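You operate a simulated robot arm through the tools that you are given. There is no shell and no other tool. Be economical: measure what you need, move in short steps, check, and stop when the job is done.

The job below is to be done with a simulated robot arm. You get a single attempt, and the scene is never put back.

## Task
Put the oil bottle labelled "Y527" from the top of the rewind table on top of the small beige carton and the oil bottle marked "Y702" on the bed of the width gauge. Take the 3 mm turquoise block from the top of the rewind table and put it on the shelf under the sample table. Take the small teal film roll on the top of the rewind table and put it away on the top of the steel bench. Fetch the ink bottle labelled "R230" from the folding table and stand it on the grey old filter plate. Put the cable sample on the folding table away on the top of the sample rack. Stack the small bobbin marked "L205" from the folding table on top of the small bobbin labelled "L207". Take the film roll on the folding table and put it away on the top of the steel bench. Any order will do. Set down upright: oil bottle, ink bottle.

The check looks at the end state, three seconds after you hand in, the way a careful person would. Anything else that was tipped, shoved, dropped, spilled or broken makes it a failure.

## Robot
A 7-joint arm with a three-finger gripper on a trunk, on a base that drives. Base frame: it is fixed to the floor where the robot stands at the start and does not move with it; the origin is under the middle of the robot, x ahead of it, y to its left, z up; the surface under the hand at the start is at about z = 0.786. Readings come in m, degrees, newtons and seconds.
With the tool pointing down near the work surface it reaches from about 0.1 to 0.88 m from the robot's upright axis, wherever it stands. Its first joint turns from -166.0 to 166.0 degrees. Places, roughly: bed of the width gauge (24x17 cm) [0.56, 1.22, 0.78]; cable sample [-1.75, -1.25, 0.75]; film roll (7x7x6 cm) [-2, -0.9, 0.8]; ink bottle [-1.5, -1, 0.75]; oil bottle [0.75, 0, 0.75]; old filter plate [-2, -1, 0.75]; shelf under the sample table [0.6, 1.1, 0.2]; small beige carton (9x11x8 cm) [0.8, -0.3, 0.8]; small bobbin [-2, -1.25, 0.75]; small teal film roll (6x6x6 cm) [0.4, -0.8, 0.8]; top of the sample rack (16x26 cm) [0.42, 4.54, 0.8]; top of the steel bench [-4.3, 3.6, 0.7]; turquoise block [0.75, -0.5, 0.75]. Payload 2.94 kg.
Tool frame: the origin (TCP) lies between the finger pads and is the grasp point; the fingertips stand 0.03 m ahead of it; z points along the fingers, y is the line along which they close. Largest opening 0.132 m; the body of the gripper starts 0.107 m behind the TCP.
Orientation is that of the tool frame in the base frame, as [roll, pitch, yaw] about the fixed x, y, z axes, in that order (R = Rz(yaw) Ry(pitch) Rx(roll)). With the fingers straight down and closing along the base's y, the tool's x points along the base's -x, its y along +y and its z along -z.

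## Interface
- The arm moves only by the tool arm_command. Its argument "increments" is a list of rows, each an object (a shift or turn left out is 0, a gripper value left out holds the last) with "translation": the shift along the tool's x, y, z in m, a list of three; "rot": the turn, a rotation vector about the tool's x, y, z in degrees, a list of three; "hand": the closure in counts, from 0 (fully open) to 255 (shut). In form: [{"translation": [dx, dy, dz], "rot": [ax, ay, az], "hand": hand}, ...]. A call has 1 to 12 rows; each row shifts and turns the commanded pose from where the row before left it, along the tool's axes as they then stand. Each row takes 0.2 s and may step no farther than 0.05 m and 8.6 degrees from the row before; otherwise, or with a gripper value out of range, the whole call is refused. A pose out of reach is approached as far as the arm can. The call stops where the force on the tool passes 40 N (or 10 N more than at its start, if that is more) or the arm is blocked; 0.2 s more then pass. Each finger halts on what it meets, pressing with about 22 N; the grip force reading is that of the motor and also rises with nothing between the fingers. The clock runs only during rows and for 0.2 s after the last one: add rows that do not move to give the fingers time. The reply holds the time, the measured pose of the TCP, the force on the tool along the base axes, the opening and the grip force, in the units named above and with some noise, with the torque about the TCP (base axes, N m) and any sound that the robot's microphone picked up.
- Cameras (640 x 400 px; columns grow to the right, rows downward): "scene" is now at [0.0212, 0.1875, 1.8289]; the picture's right is [0.13, -0.99, -0.00], its down [-0.89, -0.12, -0.45] and it looks along [0.44, 0.06, -0.90] (base axes); focal length 238 px, centre (320, 200). "wrist" rides on the gripper at [0.072, 0.003, -0.144] in the tool frame; the picture's right is [-0.04, 1.00, 0.00], its down [-0.88, -0.04, -0.48] and it looks along [-0.47, -0.02, 0.88] (tool axes); focal length 256 px, centre (320, 200). There is no depth. A picture from a camera that has moved, and an enlarged one, comes with that camera's place and axes in the base frame and with its lens. The place of the scene camera against the robot may be out by one fixed shift of up to 0.025 m in any direction.
- camera(camera): a new picture of that camera. It takes no simulated time.
- lift_body(by): slides the trunk up (or, below 0, down) by that many m; the arm and the scene camera ride with it, the base frame stays. It gives what a move gives, with no picture.
- roll_base(legs): drives the robot by 1 to 6 legs, each [ahead, left, turn to the left] in m, m and degrees, along the robot's own axes; the way and the turn of a leg run together, so that a leg with both is an arc; at most 1.5 m and 180 degrees a leg. The arm and the cameras ride along, it lands a little off, and it stops where it bumps. It gives what a move gives.
- head_to(pan, tilt): turns the head with the scene camera to pan (to the left, within 143 degrees either way) and tilt (down, from -29 to 69), counted from straight ahead of the robot. It gives what a move gives.
- enlarge(camera, box): a new picture of the part [left, top, right, bottom] of that camera's present view, enlarged. It takes no simulated time.
- job_done(): hands the job in; it is judged then, once.

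Go step by step. Nothing tells you exact positions but the pictures and the camera data: compare them with the known pose of the tool, close in by small moves and look again before you grip or let go. The budget is 483 turns and 236 pictures, counting those below and the enlarged ones. Unless the task says otherwise, let go and move clear before handing in, and close with one line.

The tools are called after "Call:" as name(argument=value, ...) on one line, values as JSON. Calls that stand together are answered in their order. arm_command: Moves the arm, as the interface text tells. Its arguments: {"type":"object","properties":{"increments":{"type":"array","items":{"type":"object","properties":{"translation":{"type":"array","items":{"type":"number"}},"rot":{"type":"array","items":{"type":"number"}},"hand":{"type":"number"}}}}},"required":["increments"]} The other tools are called the same way: lift_body (by) slides the trunk up or down; roll_base (legs) drives the base; head_to (pan, tilt) turns the head that bears the scene camera; camera (camera) takes a picture; enlarge (camera, box) takes an enlarged picture of a part of a camera's view; job_done () hands the job in.

At the start:

```text
clock: 0.0
eef_pos: [0.5431, -0.2253, 1.1236]
tool_rot: [180.0, 0.0, -180.0]
force: [-0.2, -0.3, -0.4]
torque: [-0.01, -0.02, 0.04]
width: 0.1318
grip_force: 0.1
trunk travel left (down, up): [-0.35, 0.19]
robot x, y, heading: [0.0007, 0.0017, 0.0]
head pan, tilt: [7.4, 63.5]
```

scene: 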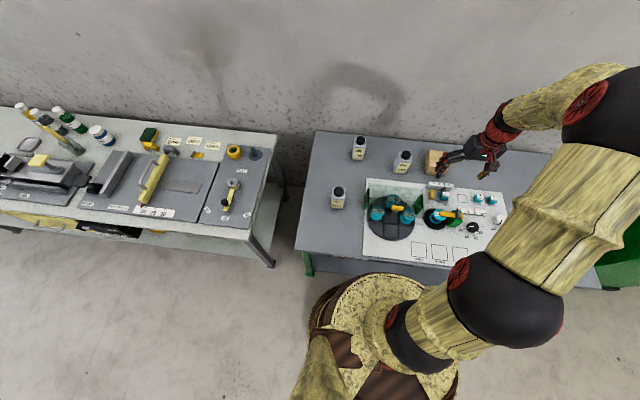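
wrist: 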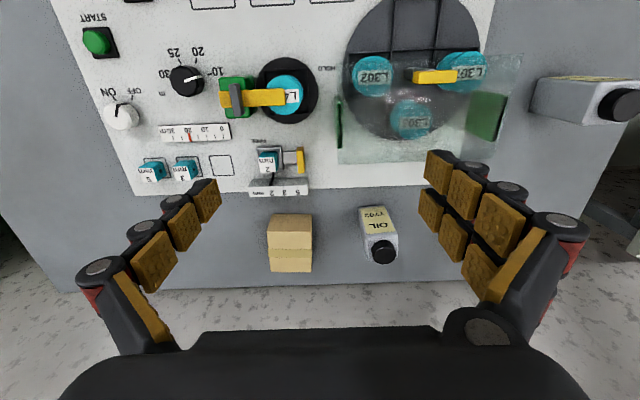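

I see the rewind table ahead with three oil bottles, a beige carton and a rewind panel, and the sample table to the left. I'll enlarge to read the labels first.

Call:
enlarge(camera="scene", box=[300, 120, 520, 270])

Call:
enlarge(camera="scene", box=[0, 90, 290, 270])

Call:
enlarge(camera="wrist", box=[100, 100, 420, 300])

```text
2.67 times, centred on (410, 195) of scene
camera zoom: at [0.0212, 0.1875, 1.8289], right [0.13, -0.99, 0.0], down [-0.89, -0.12, -0.45], along [0.44, 0.06, -0.9], focal length 635 px, centre (80, 213)
```

zoom: 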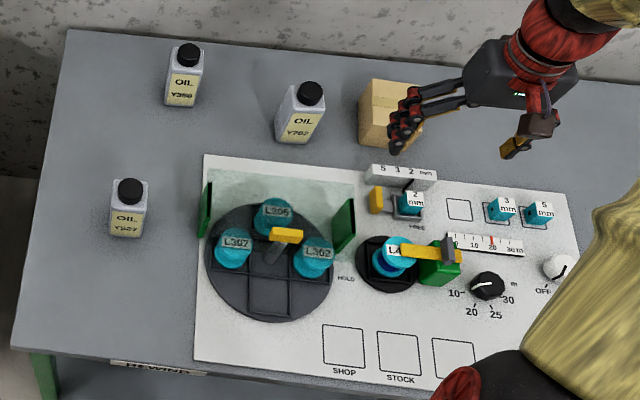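

```text
2.21 times, centred on (145, 180) of scene
camera zoom: at [0.0212, 0.1875, 1.8289], right [0.13, -0.99, 0.0], down [-0.89, -0.12, -0.45], along [0.44, 0.06, -0.9], focal length 526 px, centre (706, 244)
```

zoom: 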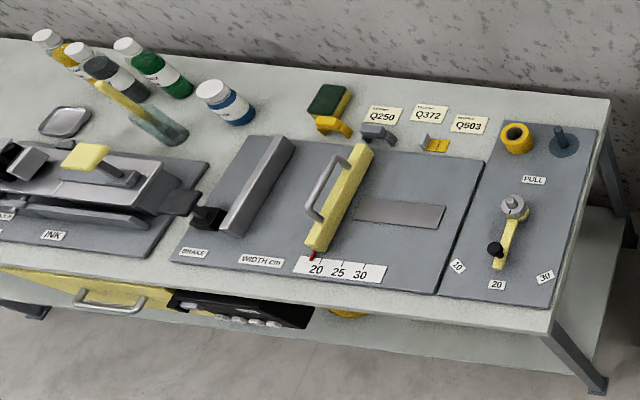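

```text
2.00 times, centred on (260, 200) of wrist
camera zoom: at [0.4713, -0.2212, 1.2667], right [0.04, 1.0, 0.0], down [0.88, -0.04, 0.48], along [0.47, -0.02, -0.88], focal length 512 px, centre (440, 200)
```

zoom: 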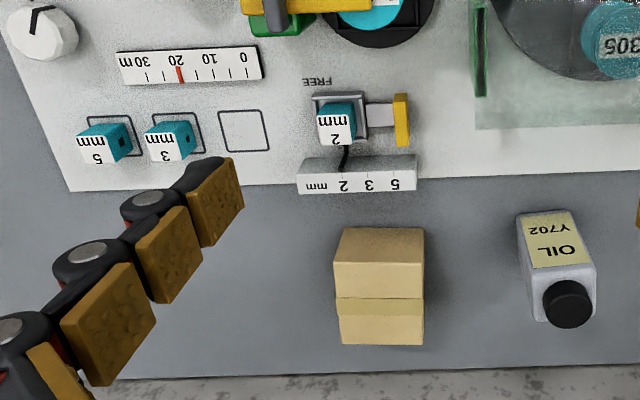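

Three oil bottles: Y702 next to the carton, one reading probably Y527 at the front left, one like Y2x0 at the back. I'll zoom in to confirm and also check the other objects.

Call:
enlarge(camera="scene", box=[320, 125, 420, 215])

Call:
enlarge(camera="wrist", box=[230, 140, 430, 290])

```text
4.44 times, centred on (370, 170) of scene
camera zoom: at [0.0212, 0.1875, 1.8289], right [0.13, -0.99, 0.0], down [-0.89, -0.12, -0.45], along [0.44, 0.06, -0.9], focal length 1059 px, centre (98, 333)
```

zoom: 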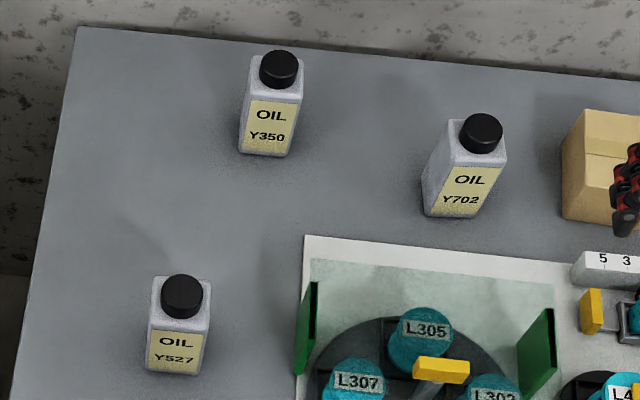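

```text
2.67 times, centred on (330, 215) of wrist
camera zoom: at [0.4713, -0.2212, 1.2667], right [0.04, 1.0, 0.0], down [0.88, -0.04, 0.48], along [0.47, -0.02, -0.88], focal length 683 px, centre (293, 160)
```

zoom: 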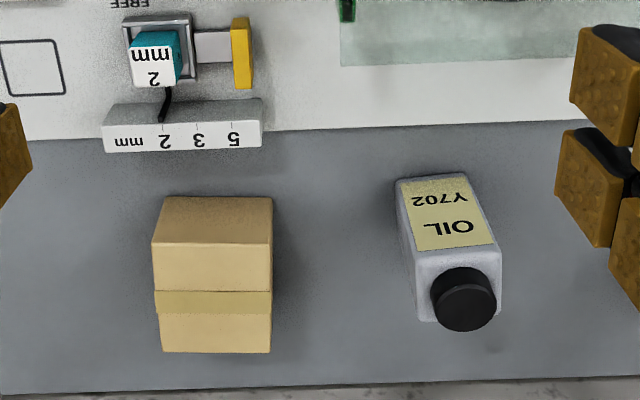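

Y527 is the front left bottle (~0.545, 0.19). The carton top centre is about (0.80, -0.296, 0.865). I move over Y527 and look with the wrist camera.

Call:
arm_command(increments=[{"translation": [0, 0.0456, 0.005]}, {"translation": [0, 0.0456, 0.005]}, {"translation": [0, 0.0456, 0.005]}, {"translation": [0, 0.0456, 0.005]}, {"translation": [0, 0.0456, 0.005]}, {"translation": [0, 0.0456, 0.005]}, {"translation": [0, 0.0456, 0.005]}, {"translation": [0, 0.0456, 0.005]}, {"translation": [0, 0.0456, 0.005]}, {"translation": [0, 0, 0]}])

Call:
camera(camera="wrist")

Call:
camera(camera="scene")

```text
clock: 2.2
eef_pos: [0.5447, 0.1861, 1.0781]
tool_rot: [180.0, 0.0, 180.0]
force: [-0.7, 0.7, 0.0]
torque: [-0.02, 0.0, 0.03]
width: 0.1321
grip_force: 0.0
trunk travel left (down, up): [-0.35, 0.19]
robot x, y, heading: [0.0002, 0.0002, 0.0]
head pan, tilt: [7.4, 63.5]
```

```text
228 pictures are left
camera wrist: at [0.4726, 0.1901, 1.2223], right [0.04, 1.0, 0.0], down [0.88, -0.04, 0.48], along [0.47, -0.02, -0.88], focal length 256 px, centre (320, 200)
```

wrist: 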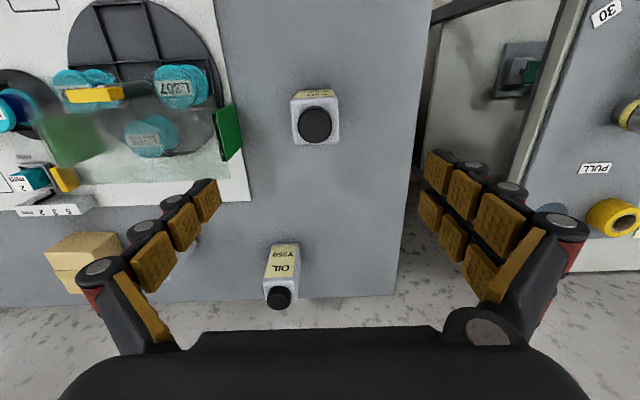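

```text
227 pictures are left
camera scene: at [0.0211, 0.1876, 1.8289], right [0.13, -0.99, 0.0], down [-0.89, -0.12, -0.45], along [0.44, 0.06, -0.9], focal length 238 px, centre (320, 200)
```

scene: 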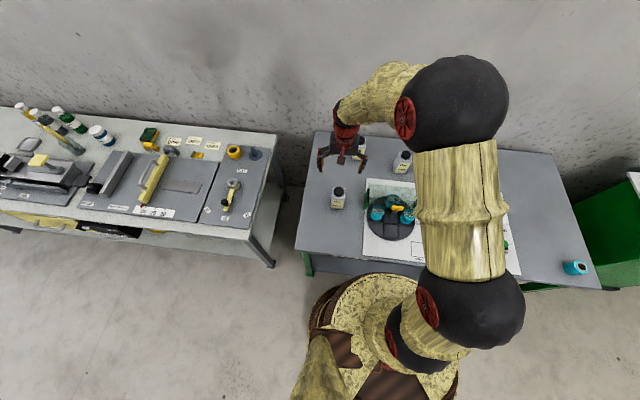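

Bottle Y527 is centred between the fingers at about (0.538, 0.183). I descend around it and close.

Call:
arm_command(increments=[{"translation": [0.003, -0.0015, 0.045]}, {"translation": [0.003, -0.0015, 0.045]}, {"translation": [0, 0, 0.045]}, {"translation": [0, 0, 0.045]}, {"translation": [0, 0, 0.03]}, {"translation": [0, 0, 0.02]}, {"translation": [0, 0, 0]}])

Call:
camera(camera="wrist")

```text
clock: 3.8
eef_pos: [0.5378, 0.1835, 0.849]
tool_rot: [180.0, 0.0, -179.9]
force: [-0.2, 0.8, 0.3]
torque: [-0.01, 0.01, 0.06]
width: 0.1321
grip_force: 0.1
trunk travel left (down, up): [-0.35, 0.19]
robot x, y, heading: [0.0003, -0.0006, -0.2]
head pan, tilt: [7.4, 63.5]
```

```text
226 pictures are left
camera wrist: at [0.4665, 0.1864, 0.991], right [0.04, 1.0, 0.0], down [0.88, -0.04, 0.48], along [0.48, -0.02, -0.88], focal length 256 px, centre (320, 200)
```

wrist: 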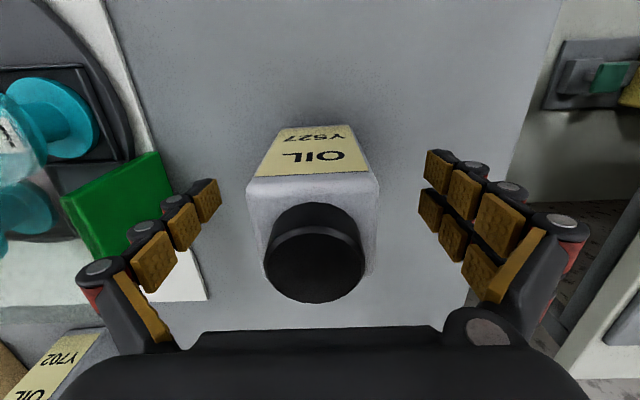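

Call:
arm_command(increments=[{"hand": 255}, {}, {}, {}, {}, {}, {}])

```text
clock: 5.4
eef_pos: [0.5383, 0.1815, 0.8488]
tool_rot: [180.0, 0.0, -180.0]
force: [-0.2, -0.9, 2.9]
torque: [-0.16, 0.16, 0.0]
width: 0.0595
grip_force: 22.1
trunk travel left (down, up): [-0.35, 0.19]
robot x, y, heading: [0.0039, 0.0008, 0.0]
head pan, tilt: [7.4, 63.5]
```

Call:
arm_command(increments=[{"translation": [0, 0, -0.045]}, {"translation": [0, 0, -0.045]}, {"translation": [0, 0, -0.045]}, {"translation": [0, 0, -0.045]}, {}])

Call:
arm_command(increments=[{"translation": [-0.0216, -0.0398, 0]}, {"translation": [-0.0216, -0.0398, 0]}, {"translation": [-0.0216, -0.0398, 0]}, {"translation": [-0.0216, -0.0398, 0]}, {"translation": [-0.0216, -0.0398, 0]}, {"translation": [-0.0216, -0.0398, 0]}, {"translation": [-0.0216, -0.0398, 0]}, {"translation": [-0.0216, -0.0398, 0]}, {"translation": [-0.0216, -0.0398, 0]}, {"translation": [-0.0216, -0.0398, 0]}, {"translation": [-0.0216, -0.0398, 0]}, {"translation": [-0.0216, -0.0398, 0]}])

Call:
camera(camera="wrist")

Call:
camera(camera="scene")

```text
clock: 6.6
eef_pos: [0.5369, 0.1814, 1.0283]
tool_rot: [179.9, -0.1, 179.9]
force: [1.1, 0.9, -3.8]
torque: [-0.04, 0.03, 0.01]
width: 0.0596
grip_force: 22.0
trunk travel left (down, up): [-0.35, 0.19]
robot x, y, heading: [-0.0001, 0.0002, 0.1]
head pan, tilt: [7.4, 63.5]
```

```text
clock: 9.2
eef_pos: [0.7956, -0.2951, 1.0267]
tool_rot: [180.0, -0.2, -179.9]
force: [0.1, -0.6, -3.6]
torque: [0.04, 0.04, 0.0]
width: 0.0595
grip_force: 21.9
trunk travel left (down, up): [-0.35, 0.19]
robot x, y, heading: [0.0008, 0.0025, 0.1]
head pan, tilt: [7.4, 63.5]
```

```text
225 pictures are left
camera wrist: at [0.7251, -0.292, 1.1701], right [0.04, 1.0, 0.0], down [0.88, -0.04, 0.47], along [0.47, -0.02, -0.88], focal length 256 px, centre (320, 200)
```

wrist: 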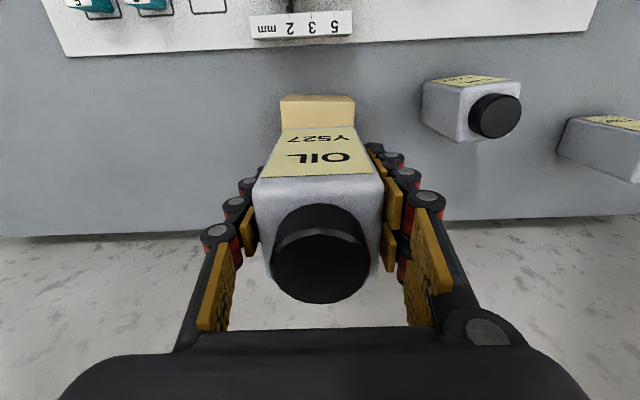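

```text
224 pictures are left
camera scene: at [0.0228, 0.1863, 1.8289], right [0.13, -0.99, 0.0], down [-0.89, -0.12, -0.45], along [0.44, 0.06, -0.9], focal length 238 px, centre (320, 200)
```

scene: 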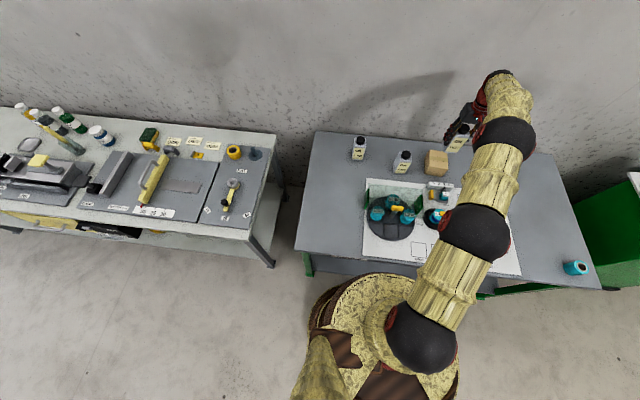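

Call:
arm_command(increments=[{"translation": [-0.012, 0.002, 0.03]}, {"translation": [0, 0, 0.03]}, {"translation": [0, 0, 0.02]}, {"translation": [0, 0, 0.005]}, {}])

Call:
camera(camera="wrist")

Call:
enlarge(camera="scene", box=[380, 80, 540, 190])

```text
clock: 10.4
eef_pos: [0.8082, -0.2925, 0.9426]
tool_rot: [180.0, 0.1, -180.0]
force: [-0.6, -0.5, -2.3]
torque: [-0.01, -0.01, -0.05]
width: 0.0597
grip_force: 22.0
trunk travel left (down, up): [-0.35, 0.19]
robot x, y, heading: [0.0006, -0.0001, 0.1]
head pan, tilt: [7.4, 63.5]
```

```text
223 pictures are left
camera wrist: at [0.7366, -0.2896, 1.0869], right [0.04, 1.0, 0.0], down [0.88, -0.04, 0.48], along [0.47, -0.02, -0.88], focal length 256 px, centre (320, 200)
```

wrist: 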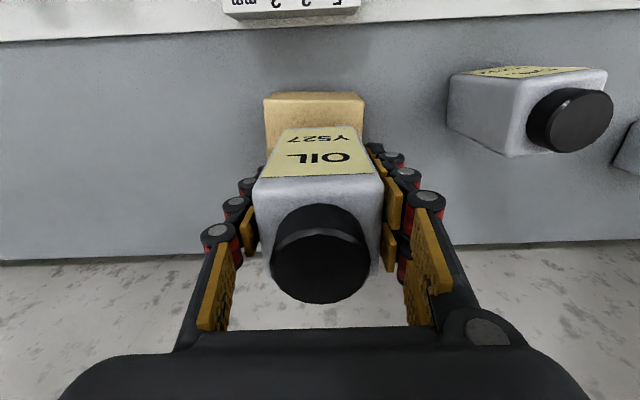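

```text
3.64 times, centred on (460, 135) of scene
camera zoom: at [0.0216, 0.1874, 1.8289], right [0.13, -0.99, 0.0], down [-0.89, -0.12, -0.45], along [0.44, 0.06, -0.9], focal length 866 px, centre (-189, 436)
```

zoom: 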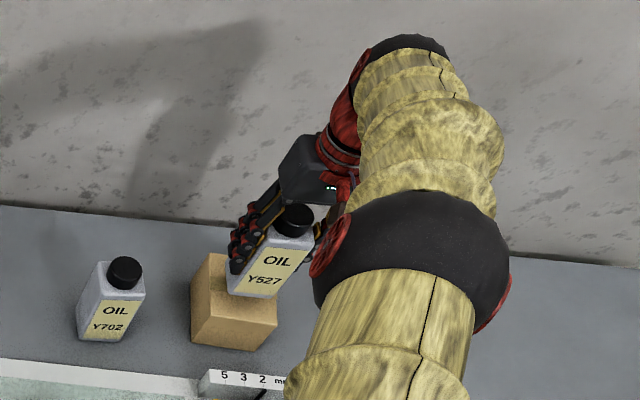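

Call:
arm_command(increments=[{"translation": [0, -0.003, 0.006]}, {"translation": [0, 0, 0.004]}, {"translation": [0, 0, 0.003]}, {}])

```text
clock: 11.4
eef_pos: [0.808, -0.2957, 0.9295]
tool_rot: [-180.0, 0.1, 180.0]
force: [0.5, -1.1, -3.7]
torque: [0.03, 0.0, 0.0]
width: 0.0596
grip_force: 22.3
trunk travel left (down, up): [-0.35, 0.19]
robot x, y, heading: [-0.0002, -0.0019, 0.1]
head pan, tilt: [7.4, 63.5]
```

Call:
arm_command(increments=[{"translation": [0, 0, 0.003]}, {"translation": [0, 0, 0.002]}, {}])

```text
clock: 12.2
eef_pos: [0.8081, -0.2967, 0.9258]
tool_rot: [-179.9, 0.0, -180.0]
force: [0.4, 0.7, -3.3]
torque: [-0.01, 0.0, -0.02]
width: 0.0596
grip_force: 22.3
trunk travel left (down, up): [-0.35, 0.19]
robot x, y, heading: [0.0017, 0.0005, 0.0]
head pan, tilt: [7.4, 63.5]
```

Call:
arm_command(increments=[{"translation": [0, 0, 0.002]}, {"translation": [0, 0, 0.002]}, {"translation": [0, 0, 0.002]}, {}])

Call:
enlarge(camera="scene", box=[410, 120, 480, 170])

```text
clock: 13.2
eef_pos: [0.809, -0.2953, 0.9189]
tool_rot: [180.0, 0.1, -179.9]
force: [0.3, -0.6, -3.4]
torque: [0.0, 0.01, 0.02]
width: 0.0596
grip_force: 21.9
trunk travel left (down, up): [-0.35, 0.19]
robot x, y, heading: [-0.0004, 0.0019, 0.2]
head pan, tilt: [7.4, 63.5]
```

```text
8.00 times, centred on (445, 145) of scene
camera zoom: at [0.0219, 0.1873, 1.8289], right [0.13, -0.99, 0.0], down [-0.89, -0.12, -0.45], along [0.44, 0.06, -0.9], focal length 1906 px, centre (-680, 640)
```

zoom: 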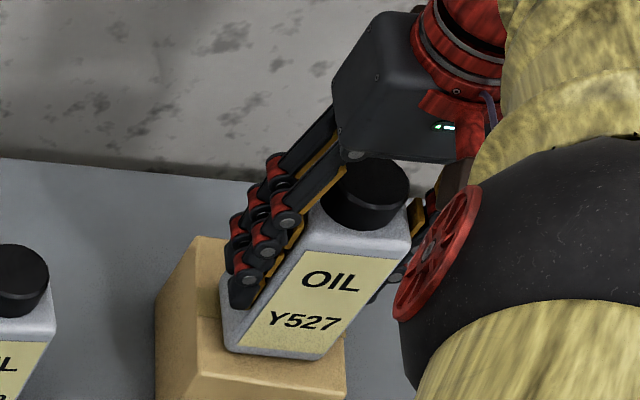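

Call:
arm_command(increments=[{"translation": [0, 0, 0.002]}, {"translation": [0, 0, 0.002]}, {"translation": [0, 0, 0.002]}, {}])

```text
clock: 14.2
eef_pos: [0.8098, -0.2961, 0.9168]
tool_rot: [-179.8, 0.3, 180.0]
force: [-0.3, 0.3, 17.4]
torque: [0.02, -0.06, 0.09]
width: 0.0597
grip_force: 21.8
trunk travel left (down, up): [-0.35, 0.19]
robot x, y, heading: [0.002, 0.0017, -0.0]
head pan, tilt: [7.4, 63.5]
```

Contact. I ease off a little, open and rise.

Call:
arm_command(increments=[{"translation": [0, 0, -0.003]}, {"hand": 0}, {}, {}, {}, {}])

Call:
arm_command(increments=[{"translation": [0, 0, -0.03]}, {"translation": [0, 0, -0.045]}, {"translation": [0, 0, -0.045]}, {"translation": [0, 0, -0.045]}, {}])

Call:
camera(camera="wrist")

```text
clock: 15.6
eef_pos: [0.8082, -0.2975, 0.916]
tool_rot: [-180.0, -0.2, -180.0]
force: [0.7, -0.1, -0.5]
torque: [-0.01, -0.03, 0.0]
width: 0.132
grip_force: 0.0
trunk travel left (down, up): [-0.35, 0.19]
robot x, y, heading: [0.0024, 0.0001, -0.0]
head pan, tilt: [7.4, 63.5]
```

```text
clock: 16.8
eef_pos: [0.8074, -0.2964, 1.0804]
tool_rot: [180.0, -0.1, -180.0]
force: [1.0, -0.5, -0.8]
torque: [0.02, 0.0, 0.04]
width: 0.1319
grip_force: 0.2
trunk travel left (down, up): [-0.35, 0.19]
robot x, y, heading: [-0.0021, -0.0023, 0.0]
head pan, tilt: [7.4, 63.5]
```

```text
220 pictures are left
camera wrist: at [0.7361, -0.2933, 1.2237], right [0.04, 1.0, 0.0], down [0.88, -0.04, 0.47], along [0.47, -0.02, -0.88], focal length 256 px, centre (320, 200)
```

wrist: 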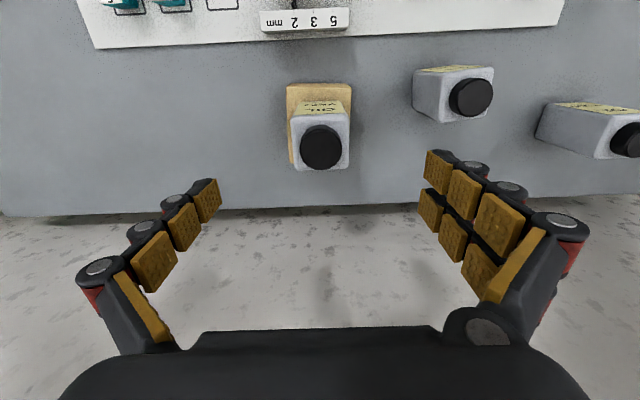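

Y527 stands on the carton. Next Y702 at about (0.778, -0.118): move over and descend.

Call:
arm_command(increments=[{"translation": [0.0075, 0.0446, 0]}, {"translation": [0.0075, 0.0446, 0]}, {"translation": [0.0075, 0.0446, 0]}, {"translation": [0.0075, 0.0446, 0]}, {"translation": [0, 0, 0.04]}, {"translation": [0, 0, 0.04]}, {}])

Call:
camera(camera="wrist")

```text
clock: 18.4
eef_pos: [0.7789, -0.1173, 1.0003]
tool_rot: [-179.9, -0.1, 179.9]
force: [-0.2, 0.0, 0.4]
torque: [-0.01, -0.01, -0.02]
width: 0.132
grip_force: 0.0
trunk travel left (down, up): [-0.35, 0.19]
robot x, y, heading: [0.0012, 0.0016, 0.2]
head pan, tilt: [7.4, 63.5]
```

```text
219 pictures are left
camera wrist: at [0.7074, -0.1136, 1.1436], right [0.04, 1.0, 0.0], down [0.88, -0.04, 0.48], along [0.48, -0.02, -0.88], focal length 256 px, centre (320, 200)
```

wrist: 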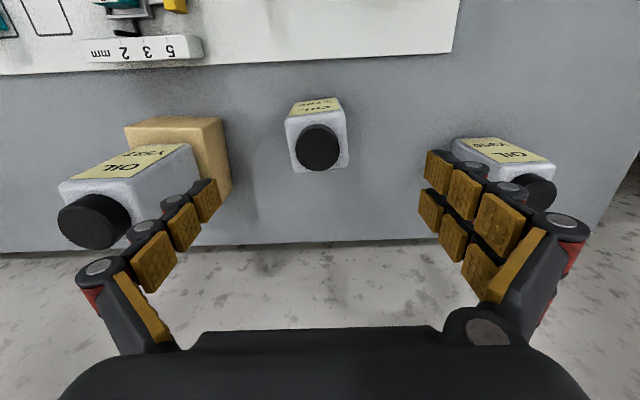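

Call:
arm_command(increments=[{"translation": [-0.002, 0, 0.04]}, {"translation": [0, 0, 0.04]}, {"translation": [0, 0, 0.04]}, {"translation": [0, 0, 0.031]}, {}, {"hand": 255}, {}, {}, {}, {}, {}])

Call:
arm_command(increments=[{"translation": [0, 0, -0.04]}, {"translation": [0, 0, -0.04]}, {"translation": [0, 0, -0.04]}, {"translation": [0, 0, -0.04]}, {"translation": [0, 0, -0.04]}, {}])

Call:
camera(camera="wrist")

```text
clock: 20.8
eef_pos: [0.7818, -0.1167, 0.8507]
tool_rot: [180.0, -0.1, -179.9]
force: [0.4, -0.3, 0.4]
torque: [-0.04, -0.1, 0.02]
width: 0.0598
grip_force: 22.1
trunk travel left (down, up): [-0.35, 0.19]
robot x, y, heading: [-0.0016, 0.0021, -0.1]
head pan, tilt: [7.4, 63.5]
```

```text
clock: 22.2
eef_pos: [0.7803, -0.1186, 1.0501]
tool_rot: [180.0, -0.2, 180.0]
force: [-0.3, 0.0, -4.1]
torque: [0.0, -0.02, 0.0]
width: 0.0594
grip_force: 22.0
trunk travel left (down, up): [-0.35, 0.19]
robot x, y, heading: [-0.005, 0.0014, 0.0]
head pan, tilt: [7.4, 63.5]
```

```text
218 pictures are left
camera wrist: at [0.7088, -0.1149, 1.194], right [0.04, 1.0, 0.0], down [0.88, -0.04, 0.47], along [0.47, -0.02, -0.88], focal length 256 px, centre (320, 200)
```

wrist: 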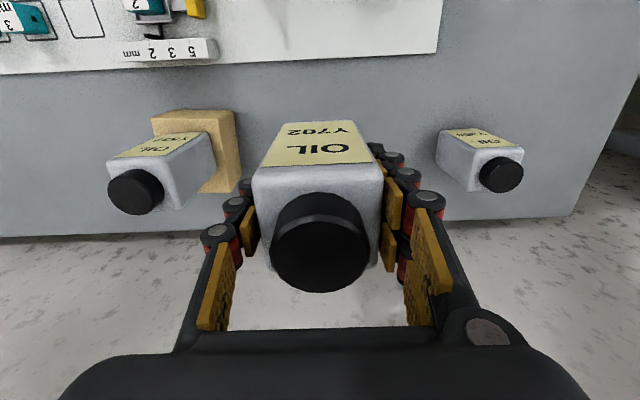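

Y702 is held. I retract a bit and drive left toward the width gauge.

Call:
arm_command(increments=[{"translation": [0.045, 0, -0.01]}, {"translation": [0.045, 0, -0.01]}, {"translation": [0.045, 0, -0.01]}, {"translation": [0.045, 0, 0]}, {"translation": [0.04, 0, 0]}, {}])

Call:
roll_base(legs=[[0, 1.15, 0]])

Call:
camera(camera="scene")

Call:
camera(camera="wrist")

```text
clock: 23.6
eef_pos: [0.5612, -0.1175, 1.0799]
tool_rot: [179.9, 0.0, 179.9]
force: [-0.6, -0.3, -2.8]
torque: [-0.01, 0.02, 0.01]
width: 0.0598
grip_force: 22.0
trunk travel left (down, up): [-0.35, 0.19]
robot x, y, heading: [0.0003, -0.0002, 0.3]
head pan, tilt: [7.4, 63.5]
```

```text
clock: 29.5
eef_pos: [0.5626, 1.0344, 1.0808]
tool_rot: [-180.0, 0.0, 179.8]
force: [0.2, -0.3, -3.9]
torque: [0.0, -0.02, -0.03]
width: 0.0597
grip_force: 22.1
trunk travel left (down, up): [-0.35, 0.19]
robot x, y, heading: [0.0025, 1.155, -0.2]
head pan, tilt: [7.4, 63.5]
```

```text
217 pictures are left
camera scene: at [0.0257, 1.3428, 1.8288], right [0.12, -0.99, 0.0], down [-0.89, -0.11, -0.45], along [0.44, 0.06, -0.9], focal length 238 px, centre (320, 200)
```

scene: 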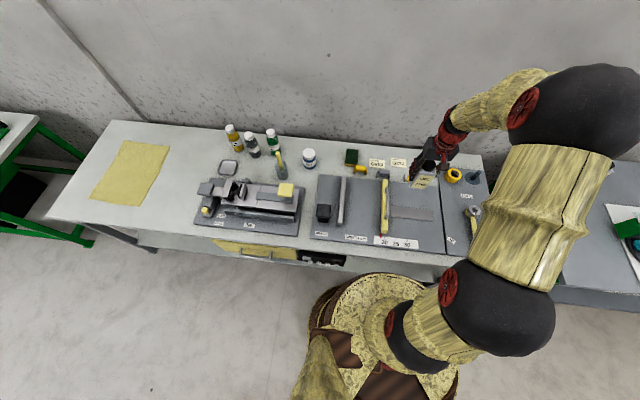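

```text
216 pictures are left
camera wrist: at [0.4915, 1.0381, 1.2237], right [0.05, 1.0, 0.0], down [0.88, -0.04, 0.48], along [0.47, -0.02, -0.88], focal length 256 px, centre (320, 200)
```

wrist: 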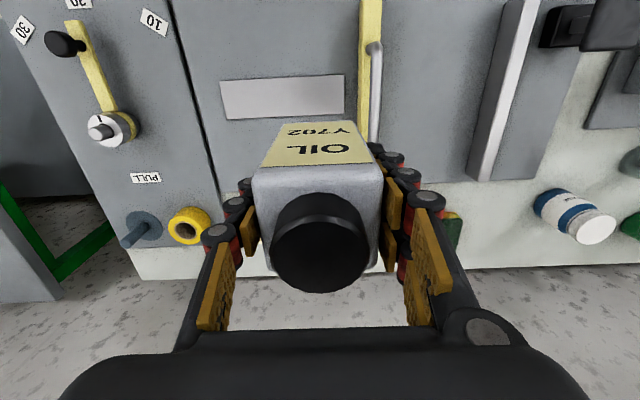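

Call:
enlarge(camera="scene", box=[290, 140, 450, 270])

```text
3.08 times, centred on (370, 205) of scene
camera zoom: at [0.0257, 1.3428, 1.8288], right [0.12, -0.99, 0.0], down [-0.89, -0.11, -0.45], along [0.44, 0.06, -0.9], focal length 733 px, centre (166, 185)
```

zoom: 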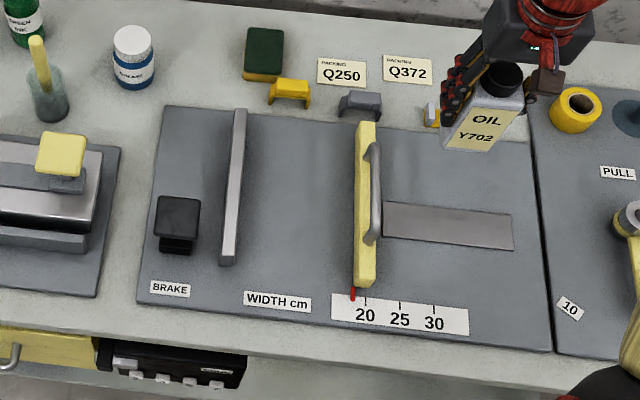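

Call:
arm_command(increments=[{"translation": [0.002, 0.047, 0]}, {"translation": [0.002, 0.047, 0]}, {"translation": [0.002, 0.047, 0]}, {"translation": [0.003, 0.047, 0]}, {"translation": [0, 0, 0.04]}, {"translation": [0, 0, 0.04]}, {"translation": [0, 0, 0.04]}, {"translation": [0, 0, 0.04]}, {}])

Call:
camera(camera="wrist")

Call:
enlarge(camera="scene", box=[290, 130, 450, 260])

```text
clock: 31.5
eef_pos: [0.556, 1.2216, 0.9208]
tool_rot: [-180.0, 0.0, 179.7]
force: [0.3, -0.2, -2.6]
torque: [-0.01, -0.02, 0.01]
width: 0.0592
grip_force: 22.6
trunk travel left (down, up): [-0.35, 0.19]
robot x, y, heading: [0.0028, 1.1552, -0.2]
head pan, tilt: [7.4, 63.5]
```

```text
214 pictures are left
camera wrist: at [0.484, 1.2255, 1.0639], right [0.05, 1.0, 0.0], down [0.88, -0.04, 0.48], along [0.47, -0.02, -0.88], focal length 256 px, centre (320, 200)
```

wrist: 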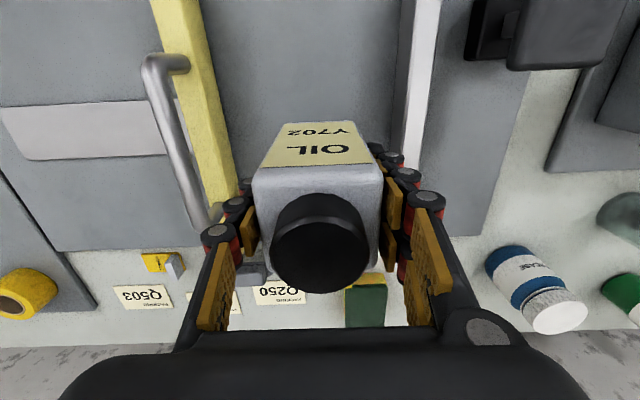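

```text
3.08 times, centred on (370, 195) of scene
camera zoom: at [0.0255, 1.3428, 1.8289], right [0.12, -0.99, 0.0], down [-0.89, -0.11, -0.45], along [0.44, 0.06, -0.9], focal length 733 px, centre (166, 215)
```

zoom: 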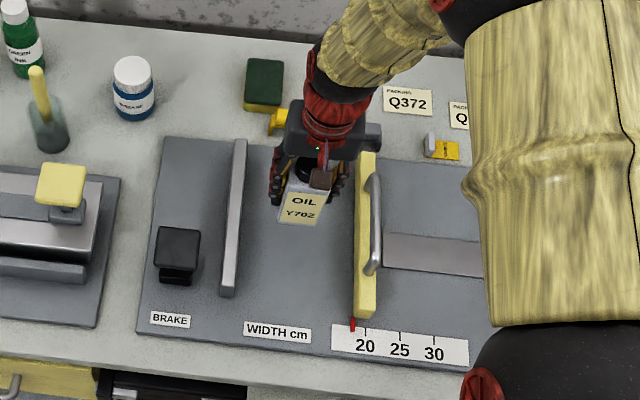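

Call:
arm_command(increments=[{"translation": [0, 0, 0.03]}, {"translation": [0, 0, 0.02]}, {}, {"translation": [0, 0, 0.003]}, {"translation": [0, 0, 0.003]}, {}])

Call:
enlarge(camera="scene", box=[330, 150, 430, 230])

```text
clock: 32.9
eef_pos: [0.556, 1.2209, 0.865]
tool_rot: [180.0, -0.1, 179.7]
force: [-0.3, 0.2, -3.7]
torque: [0.04, 0.01, 0.04]
width: 0.0595
grip_force: 22.2
trunk travel left (down, up): [-0.35, 0.19]
robot x, y, heading: [0.0059, 1.1548, -0.3]
head pan, tilt: [7.4, 63.5]
```

```text
5.00 times, centred on (380, 190) of scene
camera zoom: at [0.0257, 1.3427, 1.8288], right [0.12, -0.99, 0.0], down [-0.89, -0.11, -0.45], along [0.44, 0.06, -0.9], focal length 1191 px, centre (20, 250)
```

zoom: 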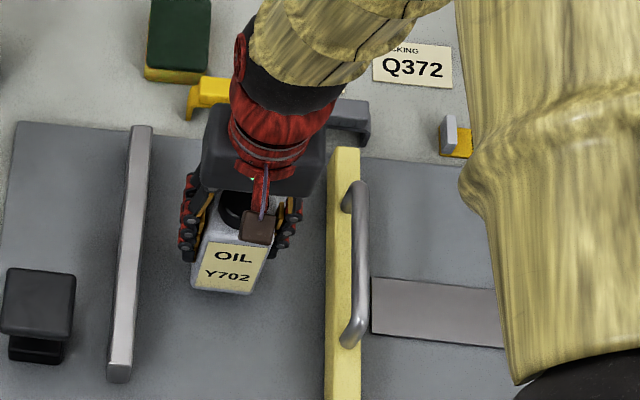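

Call:
arm_command(increments=[{"translation": [0, 0, 0.002]}, {"translation": [0, 0, 0.002]}, {"translation": [0, 0, 0.002]}, {"translation": [0, 0, 0.002]}, {}])

Call:
arm_command(increments=[{"translation": [0, 0, 0.002]}, {"translation": [0, 0, 0.002]}, {}])

```text
clock: 34.1
eef_pos: [0.556, 1.2207, 0.8558]
tool_rot: [179.9, -0.1, 179.7]
force: [0.6, 0.2, -3.7]
torque: [-0.01, -0.03, 0.01]
width: 0.0594
grip_force: 21.5
trunk travel left (down, up): [-0.35, 0.19]
robot x, y, heading: [0.0085, 1.1573, -0.1]
head pan, tilt: [7.4, 63.5]
```

```text
clock: 34.9
eef_pos: [0.5549, 1.2219, 0.8536]
tool_rot: [180.0, 0.1, 179.7]
force: [-0.2, 0.2, -4.3]
torque: [0.03, -0.01, 0.02]
width: 0.0594
grip_force: 22.1
trunk travel left (down, up): [-0.35, 0.19]
robot x, y, heading: [0.0024, 1.1541, -0.2]
head pan, tilt: [7.4, 63.5]
```

Call:
arm_command(increments=[{"translation": [0, 0, 0.002]}, {"translation": [0, 0, 0.002]}, {}])

Call:
arm_command(increments=[{"translation": [0, 0, 0.002]}, {"translation": [0, 0, 0.001]}, {}])

```text
clock: 35.7
eef_pos: [0.5542, 1.2227, 0.8478]
tool_rot: [180.0, 0.0, 179.7]
force: [-0.3, -0.7, -3.5]
torque: [-0.03, -0.01, 0.01]
width: 0.0596
grip_force: 22.0
trunk travel left (down, up): [-0.35, 0.19]
robot x, y, heading: [0.0007, 1.1544, -0.3]
head pan, tilt: [7.4, 63.5]
```

```text
clock: 36.5
eef_pos: [0.5543, 1.223, 0.8451]
tool_rot: [-180.0, 0.1, 179.7]
force: [0.0, -0.8, -3.3]
torque: [-0.03, -0.02, 0.0]
width: 0.0595
grip_force: 22.2
trunk travel left (down, up): [-0.35, 0.19]
robot x, y, heading: [0.005, 1.156, -0.4]
head pan, tilt: [7.4, 63.5]
```

Call:
arm_command(increments=[{"translation": [0, 0, 0.002]}, {"translation": [0, 0, 0.002]}, {"translation": [0, 0, 0.001]}, {}])

Call:
enlarge(camera="scene", box=[345, 165, 415, 220])

```text
clock: 37.5
eef_pos: [0.5556, 1.2226, 0.8421]
tool_rot: [-180.0, 0.2, 179.7]
force: [1.2, -3.0, 17.3]
torque: [-0.12, -0.05, -0.02]
width: 0.0595
grip_force: 21.9
trunk travel left (down, up): [-0.35, 0.19]
robot x, y, heading: [0.003, 1.1568, -0.1]
head pan, tilt: [7.4, 63.5]
```

```text
7.27 times, centred on (380, 192) of scene
camera zoom: at [0.0243, 1.3423, 1.829], right [0.12, -0.99, 0.0], down [-0.89, -0.11, -0.45], along [0.44, 0.06, -0.89], focal length 1732 px, centre (-116, 254)
```

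zoom: 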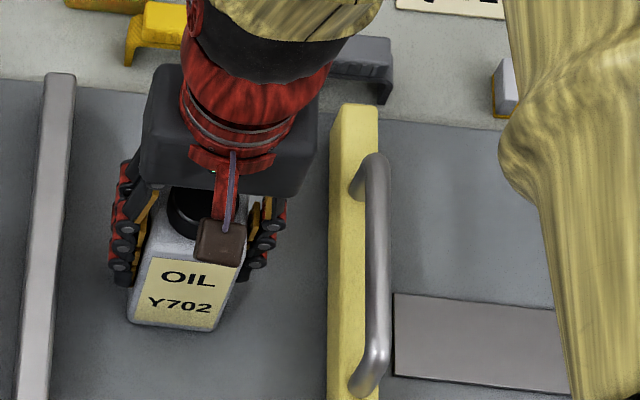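

Call:
arm_command(increments=[{"translation": [0, 0, -0.003]}, {"hand": 95}, {}, {}, {}])

Call:
arm_command(increments=[{"translation": [0, 0, -0.02]}, {"translation": [0, 0, -0.045]}, {"translation": [0, 0, -0.045]}, {"translation": [0, 0, -0.045]}, {"translation": [0, 0, -0.045]}, {}])

Call:
camera(camera="wrist")

```text
clock: 38.7
eef_pos: [0.5557, 1.2232, 0.8437]
tool_rot: [-180.0, 0.1, 179.7]
force: [0.4, -0.1, -0.5]
torque: [0.02, 0.05, -0.01]
width: 0.0829
grip_force: 0.0
trunk travel left (down, up): [-0.35, 0.19]
robot x, y, heading: [0.0024, 1.1568, -0.1]
head pan, tilt: [7.4, 63.5]
```

```text
clock: 40.1
eef_pos: [0.5533, 1.2222, 1.0445]
tool_rot: [180.0, -0.1, 179.7]
force: [-0.3, -0.1, -0.2]
torque: [-0.03, 0.03, 0.04]
width: 0.0827
grip_force: 0.1
trunk travel left (down, up): [-0.35, 0.19]
robot x, y, heading: [0.0017, 1.157, -0.5]
head pan, tilt: [7.4, 63.5]
```

```text
210 pictures are left
camera wrist: at [0.4828, 1.2273, 1.1877], right [0.05, 1.0, 0.0], down [0.88, -0.04, 0.47], along [0.47, -0.02, -0.88], focal length 256 px, centre (320, 200)
```

wrist: 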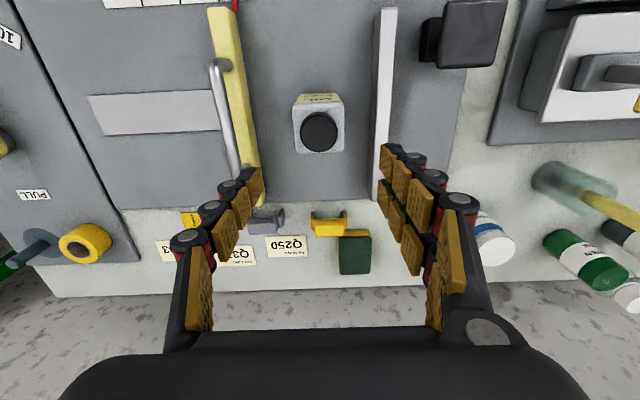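

Y702 stands on the bed. I drive back right for the turquoise block.

Call:
roll_base(legs=[[0, -1.5, 0.2]])

Call:
camera(camera="wrist")

Call:
camera(camera="scene")

```text
clock: 47.5
eef_pos: [0.5504, -0.2665, 1.0454]
tool_rot: [179.8, -0.1, -179.9]
force: [0.1, 0.5, -0.2]
torque: [0.01, 0.01, -0.01]
width: 0.0828
grip_force: 0.1
trunk travel left (down, up): [-0.35, 0.19]
robot x, y, heading: [-0.0007, -0.3348, 0.1]
head pan, tilt: [7.4, 63.5]
```

```text
209 pictures are left
camera wrist: at [0.4786, -0.2625, 1.1876], right [0.04, 1.0, 0.0], down [0.88, -0.04, 0.48], along [0.47, -0.02, -0.88], focal length 256 px, centre (320, 200)
```

wrist: 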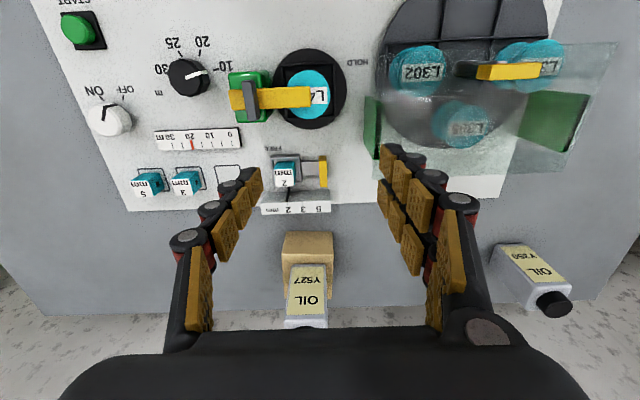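

```text
208 pictures are left
camera scene: at [0.0206, -0.1496, 1.8289], right [0.13, -0.99, 0.0], down [-0.89, -0.12, -0.45], along [0.44, 0.06, -0.9], focal length 238 px, centre (320, 200)
```

scene: 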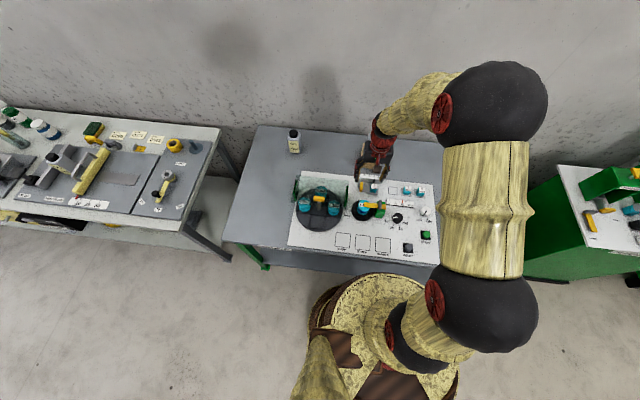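

Call:
arm_command(increments=[{"translation": [-0.017, -0.043, 0.0], "hand": 160}, {"translation": [-0.017, -0.043, 0.0]}, {"translation": [-0.017, -0.043, 0.01]}, {"translation": [-0.017, -0.043, 0.03]}, {"translation": [-0.017, -0.043, 0.04]}, {}])

Call:
camera(camera="wrist")

Call:
enlarge(camera="scene", box=[350, 150, 450, 230])

```text
refused: row 4 steps farther than a row can; nothing moved
```

```text
207 pictures are left
camera wrist: at [0.4786, -0.2625, 1.1876], right [0.04, 1.0, 0.0], down [0.88, -0.04, 0.48], along [0.47, -0.02, -0.88], focal length 256 px, centre (320, 200)
```

wrist: 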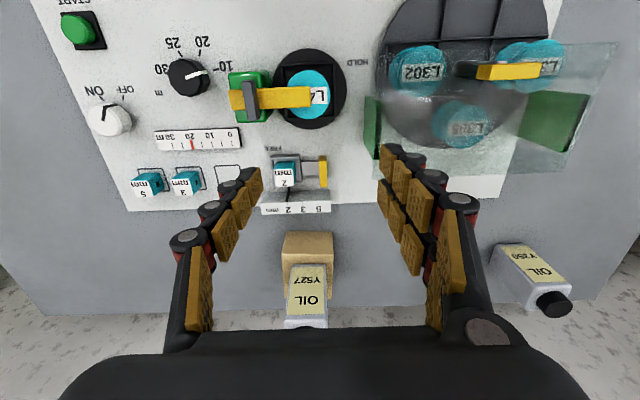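

```text
5.00 times, centred on (400, 190) of scene
camera zoom: at [0.0206, -0.1496, 1.8289], right [0.13, -0.99, 0.0], down [-0.89, -0.12, -0.45], along [0.44, 0.06, -0.9], focal length 1191 px, centre (-80, 250)
```

zoom: 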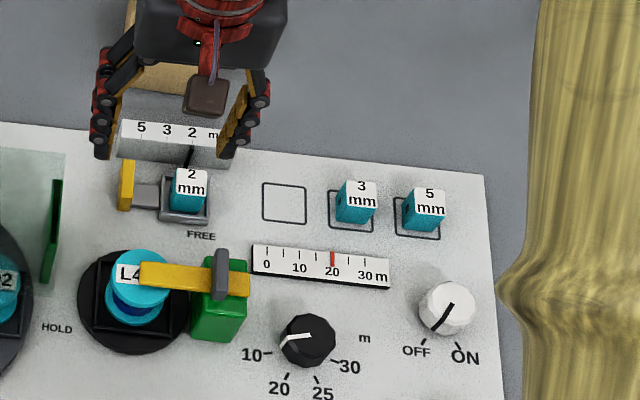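

Call:
arm_command(increments=[{"translation": [-0.017, -0.043, 0.0], "hand": 165}, {"translation": [-0.017, -0.043, 0.0]}, {"translation": [-0.017, -0.043, 0.0]}, {"translation": [-0.017, -0.043, 0.0]}, {"translation": [-0.017, -0.043, 0.0]}, {"translation": [0, 0, 0.04]}, {"translation": [0, 0, 0.04]}, {}])

Call:
camera(camera="wrist")

```text
clock: 49.3
eef_pos: [0.6379, -0.4815, 0.9635]
tool_rot: [179.9, 0.0, -180.0]
force: [0.2, 0.6, 0.2]
torque: [0.05, -0.02, -0.04]
width: 0.0466
grip_force: 0.1
trunk travel left (down, up): [-0.35, 0.19]
robot x, y, heading: [0.0004, -0.3368, -0.1]
head pan, tilt: [7.4, 63.5]
```

```text
205 pictures are left
camera wrist: at [0.5654, -0.4774, 1.1078], right [0.04, 1.0, 0.0], down [0.88, -0.04, 0.48], along [0.48, -0.02, -0.88], focal length 256 px, centre (320, 200)
```

wrist: 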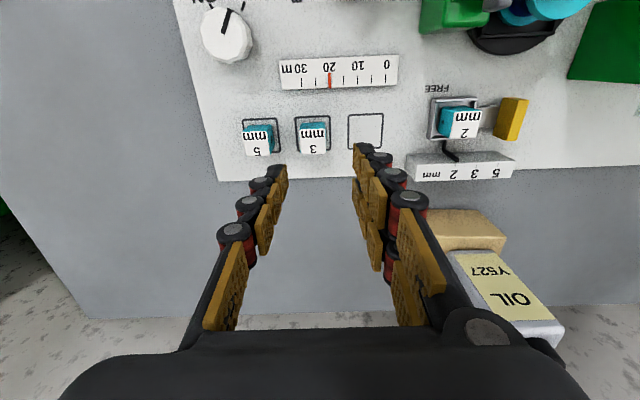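

Call:
arm_command(increments=[{"translation": [-0.008, -0.0065, 0.03]}, {"translation": [0, 0, 0.03]}, {"translation": [0, 0, 0.02]}, {}])

Call:
camera(camera="wrist")

Call:
enlarge(camera="scene", box=[370, 150, 470, 230])

```text
clock: 50.3
eef_pos: [0.6451, -0.487, 0.8831]
tool_rot: [-179.9, -0.1, -180.0]
force: [-1.1, 0.2, -0.2]
torque: [-0.01, 0.02, -0.01]
width: 0.0468
grip_force: 0.0
trunk travel left (down, up): [-0.35, 0.19]
robot x, y, heading: [-0.0013, -0.3413, 0.0]
head pan, tilt: [7.4, 63.5]
```

```text
204 pictures are left
camera wrist: at [0.5723, -0.484, 1.0272], right [0.04, 1.0, 0.0], down [0.88, -0.04, 0.48], along [0.47, -0.02, -0.88], focal length 256 px, centre (320, 200)
```

wrist: 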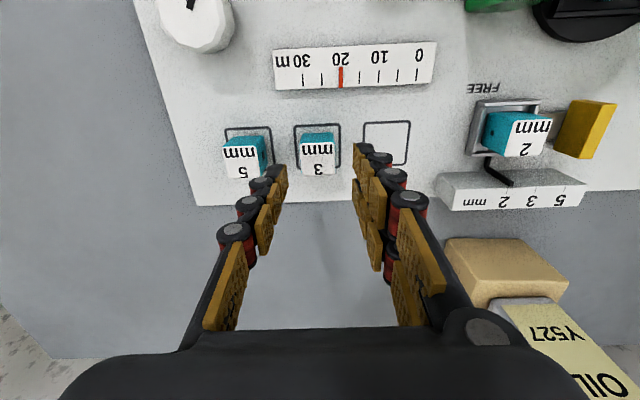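

```text
5.00 times, centred on (420, 190) of scene
camera zoom: at [0.0208, -0.1497, 1.8289], right [0.13, -0.99, 0.0], down [-0.89, -0.12, -0.45], along [0.44, 0.06, -0.9], focal length 1191 px, centre (-180, 250)
```

zoom: 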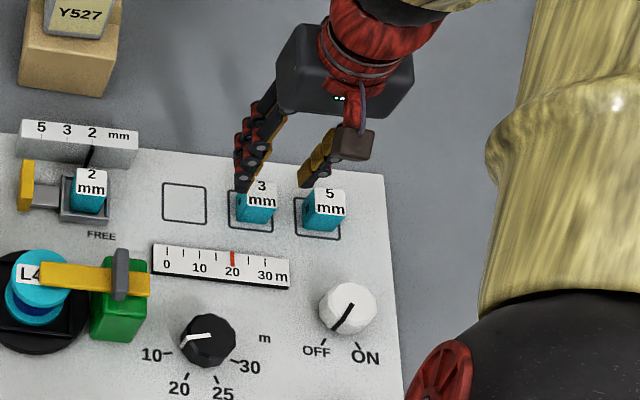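

Call:
arm_command(increments=[{"translation": [0, -0.002, 0.025]}, {"translation": [0, 0, 0.02]}, {"translation": [0, 0, 0.012]}, {}])

Call:
camera(camera="wrist")

```text
clock: 51.3
eef_pos: [0.6436, -0.4902, 0.827]
tool_rot: [-179.9, -0.1, -180.0]
force: [-0.3, 1.4, 0.1]
torque: [-0.01, 0.02, 0.01]
width: 0.0467
grip_force: 0.0
trunk travel left (down, up): [-0.35, 0.19]
robot x, y, heading: [0.0006, -0.3377, -0.2]
head pan, tilt: [7.4, 63.5]
```

```text
202 pictures are left
camera wrist: at [0.5717, -0.486, 0.9701], right [0.04, 1.0, 0.0], down [0.88, -0.04, 0.48], along [0.47, -0.02, -0.88], focal length 256 px, centre (320, 200)
```

wrist: 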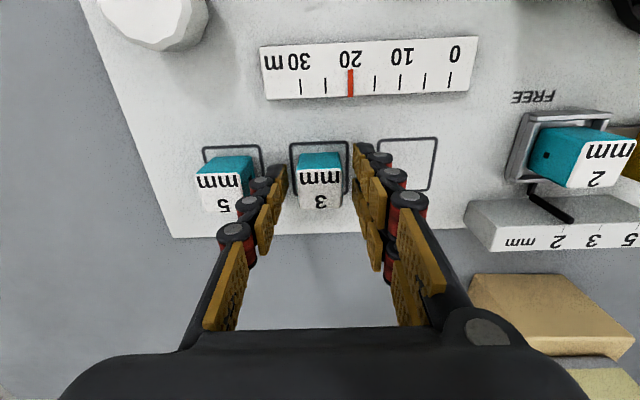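

Call:
arm_command(increments=[{"hand": 255}, {}, {}, {}, {}, {"translation": [0, 0, -0.03]}, {"translation": [0, 0, -0.04]}, {"translation": [0, 0, -0.04]}, {"translation": [0, 0, -0.04]}, {}])

Call:
camera(camera="wrist")

```text
clock: 53.5
eef_pos: [0.6453, -0.4881, 0.9774]
tool_rot: [180.0, -0.1, -180.0]
force: [-0.3, 0.1, 0.2]
torque: [0.02, 0.01, 0.0]
width: 0.0291
grip_force: 21.5
trunk travel left (down, up): [-0.35, 0.19]
robot x, y, heading: [-0.0007, -0.3364, -0.0]
head pan, tilt: [7.4, 63.5]
```

```text
201 pictures are left
camera wrist: at [0.572, -0.4856, 1.1201], right [0.04, 1.0, 0.0], down [0.88, -0.04, 0.47], along [0.47, -0.02, -0.88], focal length 256 px, centre (320, 200)
```

wrist: 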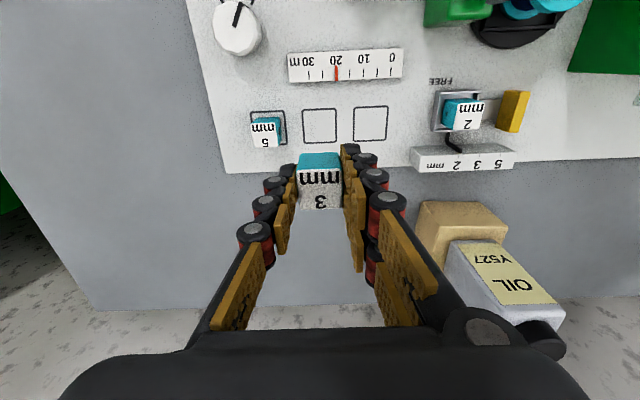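

Block held. I retract the arm, back away and move in front of the sample table to look at the shelf.

Call:
arm_command(increments=[{"translation": [0.04, 0.02, -0.02]}, {"translation": [0.04, 0.02, -0.02]}, {"translation": [0.04, 0.02, 0]}, {"translation": [0.04, 0.02, 0]}, {}])

Call:
roll_base(legs=[[-0.8, 0, 0], [0, 1.45, 0]])

Call:
head_to(pan=0, tilt=45)

Call:
lift_body(by=-0.34)

Call:
camera(camera="scene")

```text
clock: 54.7
eef_pos: [0.4813, -0.4085, 1.0175]
tool_rot: [-180.0, 0.2, -180.0]
force: [-0.7, 0.4, -0.5]
torque: [0.01, 0.01, 0.06]
width: 0.029
grip_force: 22.2
trunk travel left (down, up): [-0.35, 0.19]
robot x, y, heading: [0.0004, -0.3362, -0.0]
head pan, tilt: [7.4, 63.5]
```

```text
clock: 62.0
eef_pos: [-0.3532, 0.0842, 1.0275]
tool_rot: [-179.1, 5.2, 179.2]
force: [-12.3, -0.6, 4.0]
torque: [0.06, -0.98, 0.03]
width: 0.029
grip_force: 22.2
trunk travel left (down, up): [-0.35, 0.19]
robot x, y, heading: [-0.8028, 0.1691, -0.5]
head pan, tilt: [7.4, 63.5]
stopped in leg 2: the robot was blocked; the commanded pose is now the measured one
```

```text
clock: 62.8
eef_pos: [-0.3889, 0.0598, 1.0418]
tool_rot: [179.5, 5.3, 178.9]
force: [-1.9, -6.1, 1.8]
torque: [0.62, -0.06, 0.06]
width: 0.0289
grip_force: 21.8
trunk travel left (down, up): [-0.35, 0.19]
robot x, y, heading: [-0.8002, 0.1593, -0.8]
head pan, tilt: [0.0, 45.0]
```

```text
clock: 63.5
eef_pos: [-0.399, 0.0833, 1.0184]
tool_rot: [-178.6, 9.0, 179.6]
force: [1.4, -0.4, 0.6]
torque: [0.08, 0.22, -0.01]
width: 0.029
grip_force: 21.6
trunk travel left (down, up): [-0.326, 0.214]
robot x, y, heading: [-0.8031, 0.167, -0.1]
head pan, tilt: [0.0, 45.0]
stopped: the arm was blocked; the commanded pose is now the measured one
```

```text
200 pictures are left
camera scene: at [-0.66, 0.3418, 1.829], right [0.0, -1.0, 0.0], down [-0.75, 0.0, -0.67], along [0.67, 0.0, -0.75], focal length 238 px, centre (320, 200)
```

scene: 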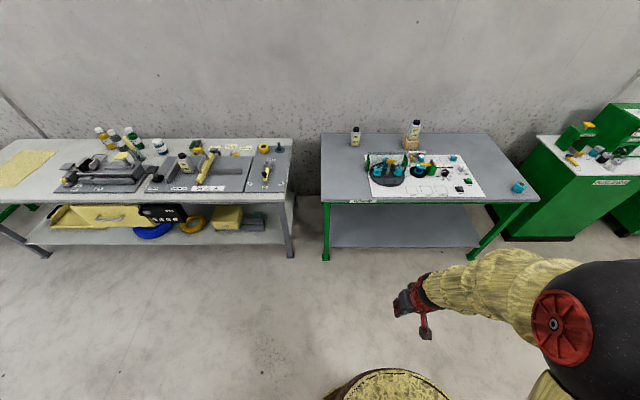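

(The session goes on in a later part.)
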